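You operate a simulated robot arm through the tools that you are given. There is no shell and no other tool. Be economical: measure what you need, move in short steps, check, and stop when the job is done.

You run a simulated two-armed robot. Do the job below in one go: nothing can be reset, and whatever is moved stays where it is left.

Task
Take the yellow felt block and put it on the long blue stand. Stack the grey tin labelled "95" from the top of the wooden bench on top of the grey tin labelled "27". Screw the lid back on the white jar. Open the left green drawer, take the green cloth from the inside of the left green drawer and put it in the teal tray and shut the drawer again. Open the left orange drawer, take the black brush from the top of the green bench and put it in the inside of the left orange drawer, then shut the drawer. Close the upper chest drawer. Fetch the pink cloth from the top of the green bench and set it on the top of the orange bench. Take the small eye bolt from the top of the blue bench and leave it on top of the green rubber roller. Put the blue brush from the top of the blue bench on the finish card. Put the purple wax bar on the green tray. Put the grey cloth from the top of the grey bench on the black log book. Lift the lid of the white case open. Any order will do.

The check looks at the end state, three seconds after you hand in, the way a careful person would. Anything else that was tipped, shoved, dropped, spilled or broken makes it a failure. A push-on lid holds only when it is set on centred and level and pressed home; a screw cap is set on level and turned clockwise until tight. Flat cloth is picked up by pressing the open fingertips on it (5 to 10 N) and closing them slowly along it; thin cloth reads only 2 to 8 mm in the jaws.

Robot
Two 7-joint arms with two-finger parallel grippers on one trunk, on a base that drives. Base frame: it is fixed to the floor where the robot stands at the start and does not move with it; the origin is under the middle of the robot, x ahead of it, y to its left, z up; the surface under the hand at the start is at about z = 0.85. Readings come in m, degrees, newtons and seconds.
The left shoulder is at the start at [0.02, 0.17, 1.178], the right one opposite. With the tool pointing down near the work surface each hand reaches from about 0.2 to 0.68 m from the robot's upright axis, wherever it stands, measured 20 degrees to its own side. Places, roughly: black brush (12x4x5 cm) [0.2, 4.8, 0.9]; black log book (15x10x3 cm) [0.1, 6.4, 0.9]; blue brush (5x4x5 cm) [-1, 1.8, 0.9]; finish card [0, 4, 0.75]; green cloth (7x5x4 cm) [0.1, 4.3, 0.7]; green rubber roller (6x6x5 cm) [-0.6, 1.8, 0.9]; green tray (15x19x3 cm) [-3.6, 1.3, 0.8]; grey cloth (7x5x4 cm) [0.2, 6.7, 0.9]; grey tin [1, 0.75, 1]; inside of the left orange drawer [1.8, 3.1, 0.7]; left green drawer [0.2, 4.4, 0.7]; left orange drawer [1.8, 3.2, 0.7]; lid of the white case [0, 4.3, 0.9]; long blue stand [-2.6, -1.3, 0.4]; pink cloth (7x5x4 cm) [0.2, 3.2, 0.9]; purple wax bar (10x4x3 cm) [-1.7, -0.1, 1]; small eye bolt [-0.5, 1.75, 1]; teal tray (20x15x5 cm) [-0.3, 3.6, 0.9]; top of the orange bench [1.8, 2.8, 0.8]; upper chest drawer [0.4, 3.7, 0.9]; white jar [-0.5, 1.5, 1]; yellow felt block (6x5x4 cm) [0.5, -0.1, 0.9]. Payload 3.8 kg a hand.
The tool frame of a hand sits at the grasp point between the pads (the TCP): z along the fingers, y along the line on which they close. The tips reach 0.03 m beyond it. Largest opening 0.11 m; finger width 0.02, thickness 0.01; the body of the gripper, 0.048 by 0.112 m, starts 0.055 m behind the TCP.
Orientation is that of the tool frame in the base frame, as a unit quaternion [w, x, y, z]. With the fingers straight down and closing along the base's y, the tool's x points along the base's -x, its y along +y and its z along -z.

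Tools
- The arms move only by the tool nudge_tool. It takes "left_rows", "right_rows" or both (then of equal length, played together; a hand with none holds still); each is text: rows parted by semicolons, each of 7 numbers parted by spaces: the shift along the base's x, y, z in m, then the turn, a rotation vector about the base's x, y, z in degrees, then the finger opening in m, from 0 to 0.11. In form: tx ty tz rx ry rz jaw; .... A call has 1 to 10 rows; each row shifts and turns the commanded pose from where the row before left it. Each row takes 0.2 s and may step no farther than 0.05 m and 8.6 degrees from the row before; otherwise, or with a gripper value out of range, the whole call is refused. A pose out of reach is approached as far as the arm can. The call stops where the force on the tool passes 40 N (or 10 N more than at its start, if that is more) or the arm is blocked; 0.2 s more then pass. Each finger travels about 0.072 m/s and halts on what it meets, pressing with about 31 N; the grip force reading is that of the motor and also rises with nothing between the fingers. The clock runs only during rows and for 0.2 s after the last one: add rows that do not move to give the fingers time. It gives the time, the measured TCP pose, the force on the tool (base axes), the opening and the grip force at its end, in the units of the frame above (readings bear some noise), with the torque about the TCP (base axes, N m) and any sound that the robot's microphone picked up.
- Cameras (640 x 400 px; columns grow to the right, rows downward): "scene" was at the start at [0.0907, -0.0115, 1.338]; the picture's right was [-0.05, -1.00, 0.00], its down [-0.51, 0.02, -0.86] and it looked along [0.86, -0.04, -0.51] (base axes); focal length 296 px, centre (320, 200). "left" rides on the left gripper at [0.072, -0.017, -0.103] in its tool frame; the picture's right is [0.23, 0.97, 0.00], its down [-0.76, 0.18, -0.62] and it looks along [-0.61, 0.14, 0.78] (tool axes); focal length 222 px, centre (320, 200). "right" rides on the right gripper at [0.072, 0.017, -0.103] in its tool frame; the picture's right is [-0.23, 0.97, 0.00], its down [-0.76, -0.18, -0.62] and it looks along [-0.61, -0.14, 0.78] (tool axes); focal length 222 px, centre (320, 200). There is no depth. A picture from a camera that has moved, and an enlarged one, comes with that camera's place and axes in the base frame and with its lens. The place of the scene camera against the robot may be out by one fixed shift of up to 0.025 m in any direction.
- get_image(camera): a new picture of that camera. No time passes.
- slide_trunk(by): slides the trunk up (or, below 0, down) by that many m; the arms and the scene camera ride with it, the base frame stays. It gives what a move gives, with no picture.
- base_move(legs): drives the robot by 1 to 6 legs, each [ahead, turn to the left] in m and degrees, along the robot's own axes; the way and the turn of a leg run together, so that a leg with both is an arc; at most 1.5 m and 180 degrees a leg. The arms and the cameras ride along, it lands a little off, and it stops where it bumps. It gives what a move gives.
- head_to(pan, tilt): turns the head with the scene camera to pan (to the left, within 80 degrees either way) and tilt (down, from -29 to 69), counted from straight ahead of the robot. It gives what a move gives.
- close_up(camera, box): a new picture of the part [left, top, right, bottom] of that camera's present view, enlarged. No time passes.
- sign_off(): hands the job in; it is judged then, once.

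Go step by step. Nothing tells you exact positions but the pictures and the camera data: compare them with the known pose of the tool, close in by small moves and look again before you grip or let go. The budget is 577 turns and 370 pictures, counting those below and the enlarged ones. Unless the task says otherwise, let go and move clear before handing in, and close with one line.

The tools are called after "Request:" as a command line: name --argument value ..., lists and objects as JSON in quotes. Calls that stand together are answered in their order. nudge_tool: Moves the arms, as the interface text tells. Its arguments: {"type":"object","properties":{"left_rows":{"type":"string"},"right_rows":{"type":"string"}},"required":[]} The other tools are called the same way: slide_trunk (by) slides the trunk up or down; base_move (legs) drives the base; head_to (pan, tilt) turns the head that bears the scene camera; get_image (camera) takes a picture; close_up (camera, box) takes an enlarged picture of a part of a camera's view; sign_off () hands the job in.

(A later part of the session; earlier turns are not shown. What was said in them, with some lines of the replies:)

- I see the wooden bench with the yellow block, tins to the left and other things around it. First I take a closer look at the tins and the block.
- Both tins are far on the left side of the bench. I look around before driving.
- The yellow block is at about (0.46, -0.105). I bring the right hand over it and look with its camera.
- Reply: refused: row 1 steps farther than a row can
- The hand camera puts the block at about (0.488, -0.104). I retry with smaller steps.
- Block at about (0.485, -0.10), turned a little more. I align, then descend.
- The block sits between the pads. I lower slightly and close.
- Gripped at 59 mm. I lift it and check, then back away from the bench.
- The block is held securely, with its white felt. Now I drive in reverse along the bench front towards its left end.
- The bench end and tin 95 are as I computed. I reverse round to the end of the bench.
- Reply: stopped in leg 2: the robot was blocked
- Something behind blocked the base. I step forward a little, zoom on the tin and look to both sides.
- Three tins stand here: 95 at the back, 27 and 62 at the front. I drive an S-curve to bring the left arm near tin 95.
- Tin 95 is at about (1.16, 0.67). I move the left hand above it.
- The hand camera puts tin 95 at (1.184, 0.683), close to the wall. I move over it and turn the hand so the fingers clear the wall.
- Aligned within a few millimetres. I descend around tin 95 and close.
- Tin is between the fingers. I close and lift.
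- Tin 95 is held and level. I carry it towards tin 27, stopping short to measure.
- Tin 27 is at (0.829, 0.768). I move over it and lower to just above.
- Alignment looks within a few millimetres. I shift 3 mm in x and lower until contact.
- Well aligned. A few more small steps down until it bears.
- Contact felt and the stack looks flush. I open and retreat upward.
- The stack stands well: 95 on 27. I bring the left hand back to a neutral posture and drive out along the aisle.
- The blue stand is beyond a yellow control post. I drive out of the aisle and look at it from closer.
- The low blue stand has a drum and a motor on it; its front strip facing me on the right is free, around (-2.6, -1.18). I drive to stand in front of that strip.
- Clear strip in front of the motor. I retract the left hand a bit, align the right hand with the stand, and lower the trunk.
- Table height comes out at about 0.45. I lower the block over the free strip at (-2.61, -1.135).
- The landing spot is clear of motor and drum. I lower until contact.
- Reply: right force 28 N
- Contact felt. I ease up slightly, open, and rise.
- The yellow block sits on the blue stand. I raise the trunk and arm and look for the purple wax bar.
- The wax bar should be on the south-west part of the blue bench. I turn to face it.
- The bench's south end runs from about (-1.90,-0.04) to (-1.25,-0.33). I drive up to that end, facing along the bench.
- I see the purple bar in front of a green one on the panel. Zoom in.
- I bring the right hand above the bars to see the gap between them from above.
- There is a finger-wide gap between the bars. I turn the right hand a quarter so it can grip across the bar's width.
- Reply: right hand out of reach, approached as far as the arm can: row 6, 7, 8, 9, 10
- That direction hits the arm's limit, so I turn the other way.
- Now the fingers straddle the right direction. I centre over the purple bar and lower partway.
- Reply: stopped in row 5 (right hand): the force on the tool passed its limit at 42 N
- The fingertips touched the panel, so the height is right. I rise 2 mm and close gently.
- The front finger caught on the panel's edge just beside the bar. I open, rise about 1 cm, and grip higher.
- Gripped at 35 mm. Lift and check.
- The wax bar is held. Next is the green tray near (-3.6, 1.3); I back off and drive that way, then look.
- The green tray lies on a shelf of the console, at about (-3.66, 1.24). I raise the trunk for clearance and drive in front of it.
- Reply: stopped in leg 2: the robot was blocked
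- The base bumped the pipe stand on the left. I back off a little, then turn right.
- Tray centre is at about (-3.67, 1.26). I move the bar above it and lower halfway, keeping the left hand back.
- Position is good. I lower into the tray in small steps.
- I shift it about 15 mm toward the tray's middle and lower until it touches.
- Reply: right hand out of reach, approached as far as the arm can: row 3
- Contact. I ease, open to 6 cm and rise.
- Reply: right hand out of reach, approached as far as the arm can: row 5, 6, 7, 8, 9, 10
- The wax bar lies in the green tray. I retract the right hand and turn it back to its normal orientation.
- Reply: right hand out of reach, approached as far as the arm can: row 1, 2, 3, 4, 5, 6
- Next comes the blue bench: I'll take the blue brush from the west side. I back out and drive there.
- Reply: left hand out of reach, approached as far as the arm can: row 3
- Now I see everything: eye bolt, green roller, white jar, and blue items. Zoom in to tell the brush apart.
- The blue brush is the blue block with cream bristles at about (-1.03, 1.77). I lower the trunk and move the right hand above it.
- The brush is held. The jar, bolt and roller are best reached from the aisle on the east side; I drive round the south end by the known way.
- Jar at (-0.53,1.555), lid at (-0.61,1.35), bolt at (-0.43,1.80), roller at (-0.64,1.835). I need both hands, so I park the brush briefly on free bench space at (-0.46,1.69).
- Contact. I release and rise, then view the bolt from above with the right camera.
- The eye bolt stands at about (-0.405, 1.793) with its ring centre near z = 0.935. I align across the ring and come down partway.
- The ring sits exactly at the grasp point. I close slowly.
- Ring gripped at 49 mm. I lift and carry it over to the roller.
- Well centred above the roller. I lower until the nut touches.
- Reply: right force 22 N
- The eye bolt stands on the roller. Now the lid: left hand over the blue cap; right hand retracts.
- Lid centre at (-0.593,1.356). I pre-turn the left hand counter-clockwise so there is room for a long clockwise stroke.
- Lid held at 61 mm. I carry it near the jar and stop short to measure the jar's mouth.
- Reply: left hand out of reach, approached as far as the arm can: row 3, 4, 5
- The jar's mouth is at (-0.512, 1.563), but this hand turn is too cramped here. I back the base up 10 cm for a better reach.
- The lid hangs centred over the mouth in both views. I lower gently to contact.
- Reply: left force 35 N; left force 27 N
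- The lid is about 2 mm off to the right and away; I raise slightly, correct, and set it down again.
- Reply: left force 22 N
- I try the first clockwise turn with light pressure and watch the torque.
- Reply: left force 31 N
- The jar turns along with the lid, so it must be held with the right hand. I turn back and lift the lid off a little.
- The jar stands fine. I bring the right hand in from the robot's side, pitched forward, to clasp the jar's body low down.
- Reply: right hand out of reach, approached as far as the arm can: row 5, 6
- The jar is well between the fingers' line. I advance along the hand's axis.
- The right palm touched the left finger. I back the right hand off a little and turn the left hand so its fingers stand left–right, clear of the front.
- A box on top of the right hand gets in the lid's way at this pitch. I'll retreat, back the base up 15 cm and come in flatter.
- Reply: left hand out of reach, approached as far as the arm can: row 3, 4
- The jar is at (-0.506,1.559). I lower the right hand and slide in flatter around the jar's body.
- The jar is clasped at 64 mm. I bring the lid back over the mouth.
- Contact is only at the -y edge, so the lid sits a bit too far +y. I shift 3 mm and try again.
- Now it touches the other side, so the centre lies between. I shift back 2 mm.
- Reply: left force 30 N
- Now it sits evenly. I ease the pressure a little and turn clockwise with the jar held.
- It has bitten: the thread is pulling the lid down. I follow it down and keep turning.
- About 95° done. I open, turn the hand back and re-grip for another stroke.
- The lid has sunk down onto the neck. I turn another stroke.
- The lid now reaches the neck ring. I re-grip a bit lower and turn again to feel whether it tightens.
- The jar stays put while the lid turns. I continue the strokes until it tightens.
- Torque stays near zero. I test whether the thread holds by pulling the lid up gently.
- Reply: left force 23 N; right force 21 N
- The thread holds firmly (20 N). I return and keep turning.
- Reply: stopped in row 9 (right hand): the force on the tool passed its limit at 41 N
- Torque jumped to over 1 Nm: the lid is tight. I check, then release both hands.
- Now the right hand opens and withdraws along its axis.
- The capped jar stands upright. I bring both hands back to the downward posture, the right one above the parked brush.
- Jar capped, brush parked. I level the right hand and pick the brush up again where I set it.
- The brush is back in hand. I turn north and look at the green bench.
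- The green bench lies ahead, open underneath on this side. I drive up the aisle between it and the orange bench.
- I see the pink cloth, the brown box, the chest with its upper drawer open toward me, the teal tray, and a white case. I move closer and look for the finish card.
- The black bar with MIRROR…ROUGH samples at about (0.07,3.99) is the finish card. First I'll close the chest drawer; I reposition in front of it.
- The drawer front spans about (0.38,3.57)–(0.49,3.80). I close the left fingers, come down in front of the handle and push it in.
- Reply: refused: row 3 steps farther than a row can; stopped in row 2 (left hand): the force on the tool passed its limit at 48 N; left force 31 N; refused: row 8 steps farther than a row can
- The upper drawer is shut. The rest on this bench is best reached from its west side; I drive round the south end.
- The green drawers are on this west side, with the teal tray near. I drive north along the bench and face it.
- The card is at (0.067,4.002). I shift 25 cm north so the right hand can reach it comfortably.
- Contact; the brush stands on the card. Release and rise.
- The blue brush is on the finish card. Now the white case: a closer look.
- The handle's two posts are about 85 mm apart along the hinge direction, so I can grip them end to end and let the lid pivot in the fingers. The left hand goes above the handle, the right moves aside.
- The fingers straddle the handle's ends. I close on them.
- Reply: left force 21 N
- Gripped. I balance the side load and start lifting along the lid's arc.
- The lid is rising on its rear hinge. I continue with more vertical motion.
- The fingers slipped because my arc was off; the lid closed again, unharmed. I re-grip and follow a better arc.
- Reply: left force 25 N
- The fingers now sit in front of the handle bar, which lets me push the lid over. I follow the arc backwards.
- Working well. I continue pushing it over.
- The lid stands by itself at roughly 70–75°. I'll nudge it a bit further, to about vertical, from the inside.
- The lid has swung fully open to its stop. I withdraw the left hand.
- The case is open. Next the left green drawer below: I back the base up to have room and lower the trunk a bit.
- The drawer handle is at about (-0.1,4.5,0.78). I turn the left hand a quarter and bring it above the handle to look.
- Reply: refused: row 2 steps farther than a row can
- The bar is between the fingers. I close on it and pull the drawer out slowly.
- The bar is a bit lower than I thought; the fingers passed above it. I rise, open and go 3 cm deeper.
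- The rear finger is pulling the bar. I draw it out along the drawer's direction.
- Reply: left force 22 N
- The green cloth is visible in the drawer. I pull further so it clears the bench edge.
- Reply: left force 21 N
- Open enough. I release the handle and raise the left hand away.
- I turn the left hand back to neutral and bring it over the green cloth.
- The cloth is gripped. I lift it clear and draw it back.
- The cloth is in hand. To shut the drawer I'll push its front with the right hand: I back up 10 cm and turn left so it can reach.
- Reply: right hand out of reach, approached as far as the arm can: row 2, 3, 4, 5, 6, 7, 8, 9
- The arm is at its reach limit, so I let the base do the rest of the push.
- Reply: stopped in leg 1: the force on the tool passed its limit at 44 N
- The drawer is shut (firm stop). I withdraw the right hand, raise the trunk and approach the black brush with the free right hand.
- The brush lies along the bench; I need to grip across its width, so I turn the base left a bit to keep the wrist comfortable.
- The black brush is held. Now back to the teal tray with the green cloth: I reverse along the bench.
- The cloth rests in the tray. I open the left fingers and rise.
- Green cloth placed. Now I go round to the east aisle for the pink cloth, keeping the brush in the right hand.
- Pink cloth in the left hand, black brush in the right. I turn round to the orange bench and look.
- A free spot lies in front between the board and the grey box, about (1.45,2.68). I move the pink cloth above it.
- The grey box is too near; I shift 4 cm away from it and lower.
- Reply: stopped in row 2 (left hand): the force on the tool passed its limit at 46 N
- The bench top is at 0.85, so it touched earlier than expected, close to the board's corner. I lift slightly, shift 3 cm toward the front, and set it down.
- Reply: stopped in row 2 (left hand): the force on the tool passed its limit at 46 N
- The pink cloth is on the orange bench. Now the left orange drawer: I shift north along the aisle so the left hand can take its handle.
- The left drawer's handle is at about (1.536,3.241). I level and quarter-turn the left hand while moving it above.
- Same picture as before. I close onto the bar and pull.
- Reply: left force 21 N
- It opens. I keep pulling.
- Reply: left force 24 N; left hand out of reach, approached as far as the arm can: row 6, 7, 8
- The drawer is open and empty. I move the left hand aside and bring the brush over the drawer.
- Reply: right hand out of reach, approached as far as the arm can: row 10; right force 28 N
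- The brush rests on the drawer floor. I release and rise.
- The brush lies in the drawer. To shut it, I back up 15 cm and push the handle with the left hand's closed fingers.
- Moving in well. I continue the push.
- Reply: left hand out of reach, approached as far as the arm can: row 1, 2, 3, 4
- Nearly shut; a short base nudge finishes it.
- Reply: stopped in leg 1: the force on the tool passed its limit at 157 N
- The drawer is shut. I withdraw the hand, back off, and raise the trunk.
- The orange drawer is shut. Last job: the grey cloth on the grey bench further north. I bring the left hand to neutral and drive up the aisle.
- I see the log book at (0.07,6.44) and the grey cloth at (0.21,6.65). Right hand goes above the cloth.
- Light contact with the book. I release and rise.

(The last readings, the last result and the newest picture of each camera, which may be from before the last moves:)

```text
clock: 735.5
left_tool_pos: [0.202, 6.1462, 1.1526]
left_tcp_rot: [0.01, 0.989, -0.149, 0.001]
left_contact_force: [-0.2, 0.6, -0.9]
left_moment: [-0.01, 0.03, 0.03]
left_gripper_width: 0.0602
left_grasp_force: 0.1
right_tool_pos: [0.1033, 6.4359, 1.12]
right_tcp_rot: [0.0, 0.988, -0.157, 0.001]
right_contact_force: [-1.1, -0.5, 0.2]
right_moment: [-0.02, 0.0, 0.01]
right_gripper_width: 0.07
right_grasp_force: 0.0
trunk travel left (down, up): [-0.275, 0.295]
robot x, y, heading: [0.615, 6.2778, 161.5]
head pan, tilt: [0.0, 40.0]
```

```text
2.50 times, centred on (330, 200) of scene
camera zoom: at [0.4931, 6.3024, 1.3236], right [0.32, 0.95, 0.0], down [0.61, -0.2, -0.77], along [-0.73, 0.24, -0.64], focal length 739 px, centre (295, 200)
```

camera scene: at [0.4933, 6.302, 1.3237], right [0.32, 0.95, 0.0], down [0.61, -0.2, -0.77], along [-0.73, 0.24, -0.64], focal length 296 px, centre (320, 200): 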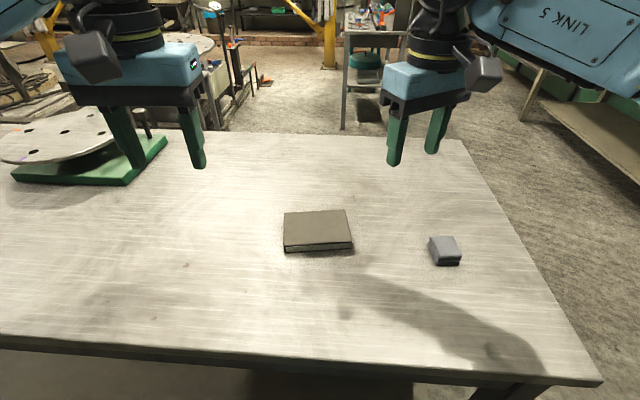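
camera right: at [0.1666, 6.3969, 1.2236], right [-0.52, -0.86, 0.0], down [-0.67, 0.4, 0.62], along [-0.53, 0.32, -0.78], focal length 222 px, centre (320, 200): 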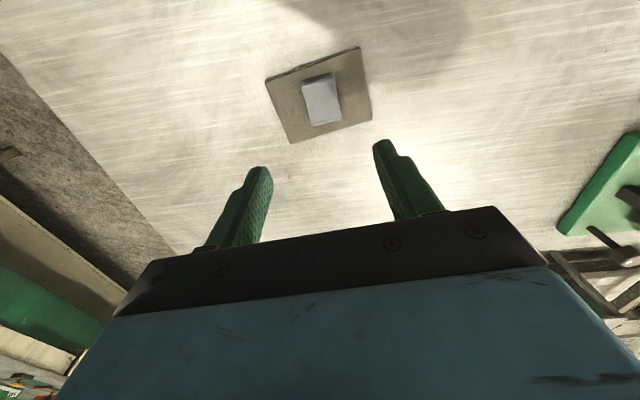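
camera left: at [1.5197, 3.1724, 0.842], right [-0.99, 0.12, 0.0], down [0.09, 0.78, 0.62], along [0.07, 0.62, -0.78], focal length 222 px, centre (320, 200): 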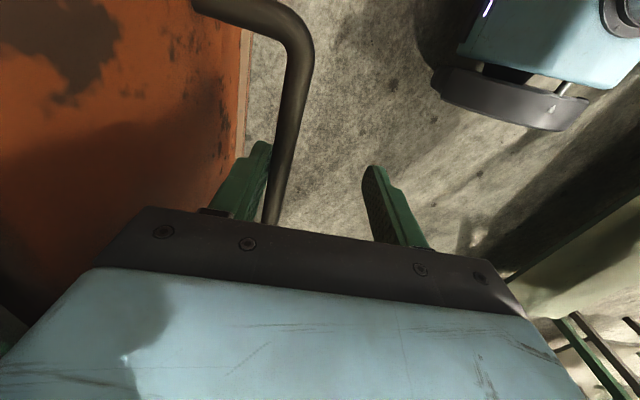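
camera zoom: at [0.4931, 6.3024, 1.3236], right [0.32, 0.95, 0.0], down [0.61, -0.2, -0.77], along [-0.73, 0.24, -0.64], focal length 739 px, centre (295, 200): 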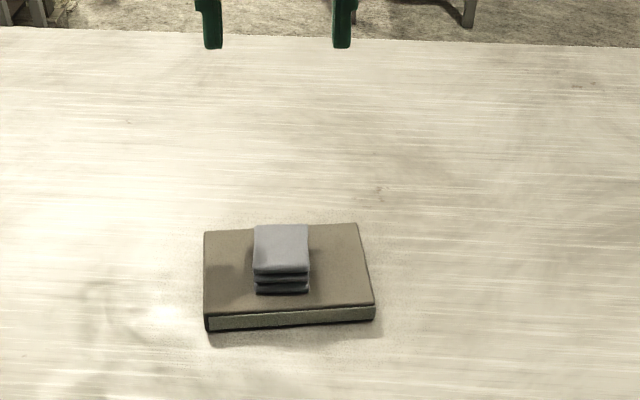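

All placed. Before handing in I drive back for a check of the chest drawer and the green bench from the aisle.

Request:
base_move --legs '[[-0.2, 0], [0, 138], [1.5, 0], [0.1, 0]]'

Request:
base_move --legs '[[0, -43], [1.3, 0], [0, -80]]'

Request:
head_to --pan 0 --tilt 38

Request:
get_image --camera "scene"

```text
clock: 750.6
left_tool_pos: [2.0579, 4.7283, 1.1519]
left_tcp_rot: [0.002, 0.466, 0.885, 0.01]
left_contact_force: [0.8, 0.2, 0.8]
left_moment: [0.02, -0.01, -0.02]
left_gripper_width: 0.06
left_grasp_force: 0.0
right_tool_pos: [1.9568, 4.4399, 1.12]
right_tcp_rot: [-0.001, 0.473, 0.881, 0.0]
right_contact_force: [0.8, -0.2, 0.4]
right_moment: [0.06, 0.03, 0.01]
right_gripper_width: 0.0702
right_grasp_force: 0.1
trunk travel left (down, up): [-0.275, 0.295]
robot x, y, heading: [1.6569, 4.8837, -56.9]
head pan, tilt: [0.0, 40.0]
```

```text
clock: 762.5
left_tool_pos: [1.0544, 3.3851, 1.1532]
left_tcp_rot: [0.01, 1.0, -0.004, 0.003]
left_contact_force: [0.8, -0.1, -0.1]
left_moment: [0.02, 0.04, -0.01]
left_gripper_width: 0.0596
left_grasp_force: 0.1
right_tool_pos: [0.8767, 3.6345, 1.1221]
right_tcp_rot: [0.0, 1.0, -0.012, 0.0]
right_contact_force: [0.8, 0.1, 0.1]
right_moment: [0.01, -0.02, 0.0]
right_gripper_width: 0.07
right_grasp_force: 0.1
trunk travel left (down, up): [-0.275, 0.295]
robot x, y, heading: [1.4091, 3.6254, 178.0]
head pan, tilt: [0.0, 40.0]
```

```text
clock: 763.1
left_tool_pos: [1.0544, 3.3852, 1.153]
left_tcp_rot: [0.009, 1.0, -0.004, 0.001]
left_contact_force: [-0.4, -0.4, 0.1]
left_moment: [-0.01, 0.03, 0.01]
left_gripper_width: 0.0601
left_grasp_force: 0.1
right_tool_pos: [0.8761, 3.6348, 1.1209]
right_tcp_rot: [-0.001, 1.0, -0.012, 0.0]
right_contact_force: [-0.6, 0.7, 0.3]
right_moment: [0.02, 0.03, 0.0]
right_gripper_width: 0.0699
right_grasp_force: 0.1
trunk travel left (down, up): [-0.275, 0.295]
robot x, y, heading: [1.4142, 3.6215, 178.1]
head pan, tilt: [0.0, 38.0]
```

```text
81 pictures are left
camera scene: at [1.2844, 3.624, 1.3266], right [0.03, 1.0, 0.0], down [0.62, -0.02, -0.79], along [-0.79, 0.03, -0.62], focal length 296 px, centre (320, 200)
```

scene: 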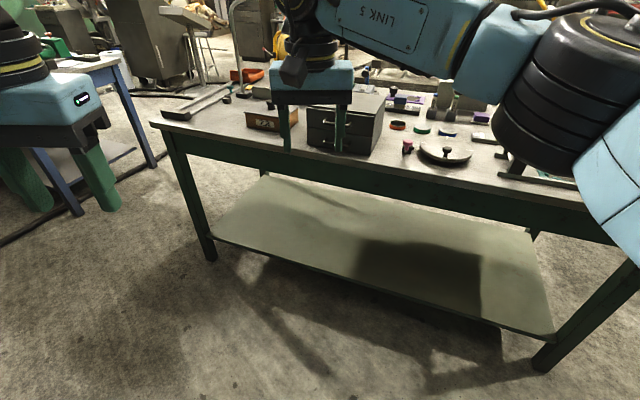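

Request:
nudge_tool --right_rows "0 0.045 0.02 0 0 0 0.07; 0 0.045 0.02 0 0 0 0.07; 0 0.045 0.01 0 0 0 0.07; 0 0.04 0 0 0 0 0.07; 0 0 0 0 0 0 0.07"

Request:
close_up --camera "scene" --box '[230, 60, 500, 200]'

```text
clock: 764.3
left_tool_pos: [1.0543, 3.3848, 1.1529]
left_tcp_rot: [0.01, 1.0, -0.003, 0.003]
left_contact_force: [0.4, 0.0, -0.6]
left_moment: [0.0, -0.03, 0.01]
left_gripper_width: 0.0601
left_grasp_force: 0.0
right_tool_pos: [0.8772, 3.808, 1.1683]
right_tcp_rot: [-0.001, 1.0, -0.01, 0.0]
right_contact_force: [0.3, 0.5, -0.6]
right_moment: [-0.02, -0.01, 0.0]
right_gripper_width: 0.07
right_grasp_force: 0.0
trunk travel left (down, up): [-0.275, 0.295]
robot x, y, heading: [1.413, 3.6243, 178.1]
head pan, tilt: [0.0, 38.0]
```

```text
2.37 times, centred on (365, 130) of scene
camera zoom: at [1.2844, 3.6234, 1.3266], right [0.03, 1.0, 0.0], down [0.62, -0.02, -0.79], along [-0.79, 0.03, -0.62], focal length 700 px, centre (213, 366)
```

zoom: 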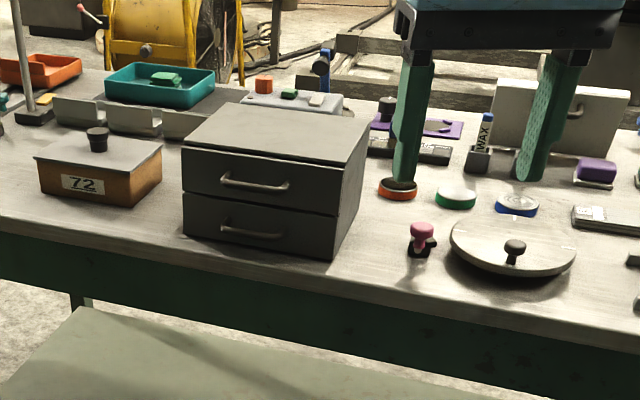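

Request:
close_up --camera "scene" --box '[300, 95, 395, 175]'

```text
5.00 times, centred on (348, 135) of scene
camera zoom: at [1.2844, 3.6234, 1.3266], right [0.03, 1.0, 0.0], down [0.62, -0.02, -0.79], along [-0.79, 0.03, -0.62], focal length 1477 px, centre (182, 525)
```

zoom: 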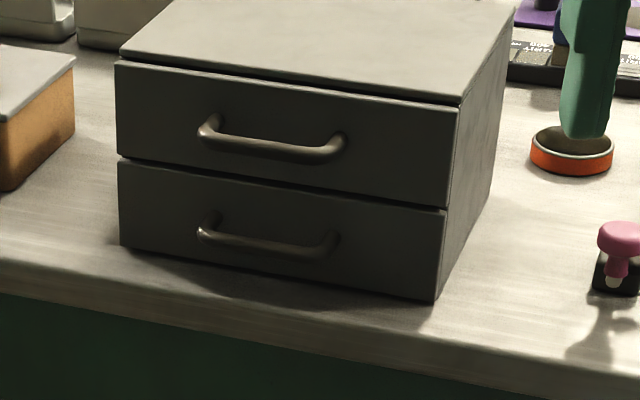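

Everything checks out: the chest drawer is flush, the case is open, and both hands are clear and empty. I hand the job in.

Request:
sign_off

```text
The job is handed in.
```

I finished all twelve tasks and handed the job in. I checked each placement with the cameras. The jar lid turned until it was tight, and all three drawers were pushed in until they stopped.
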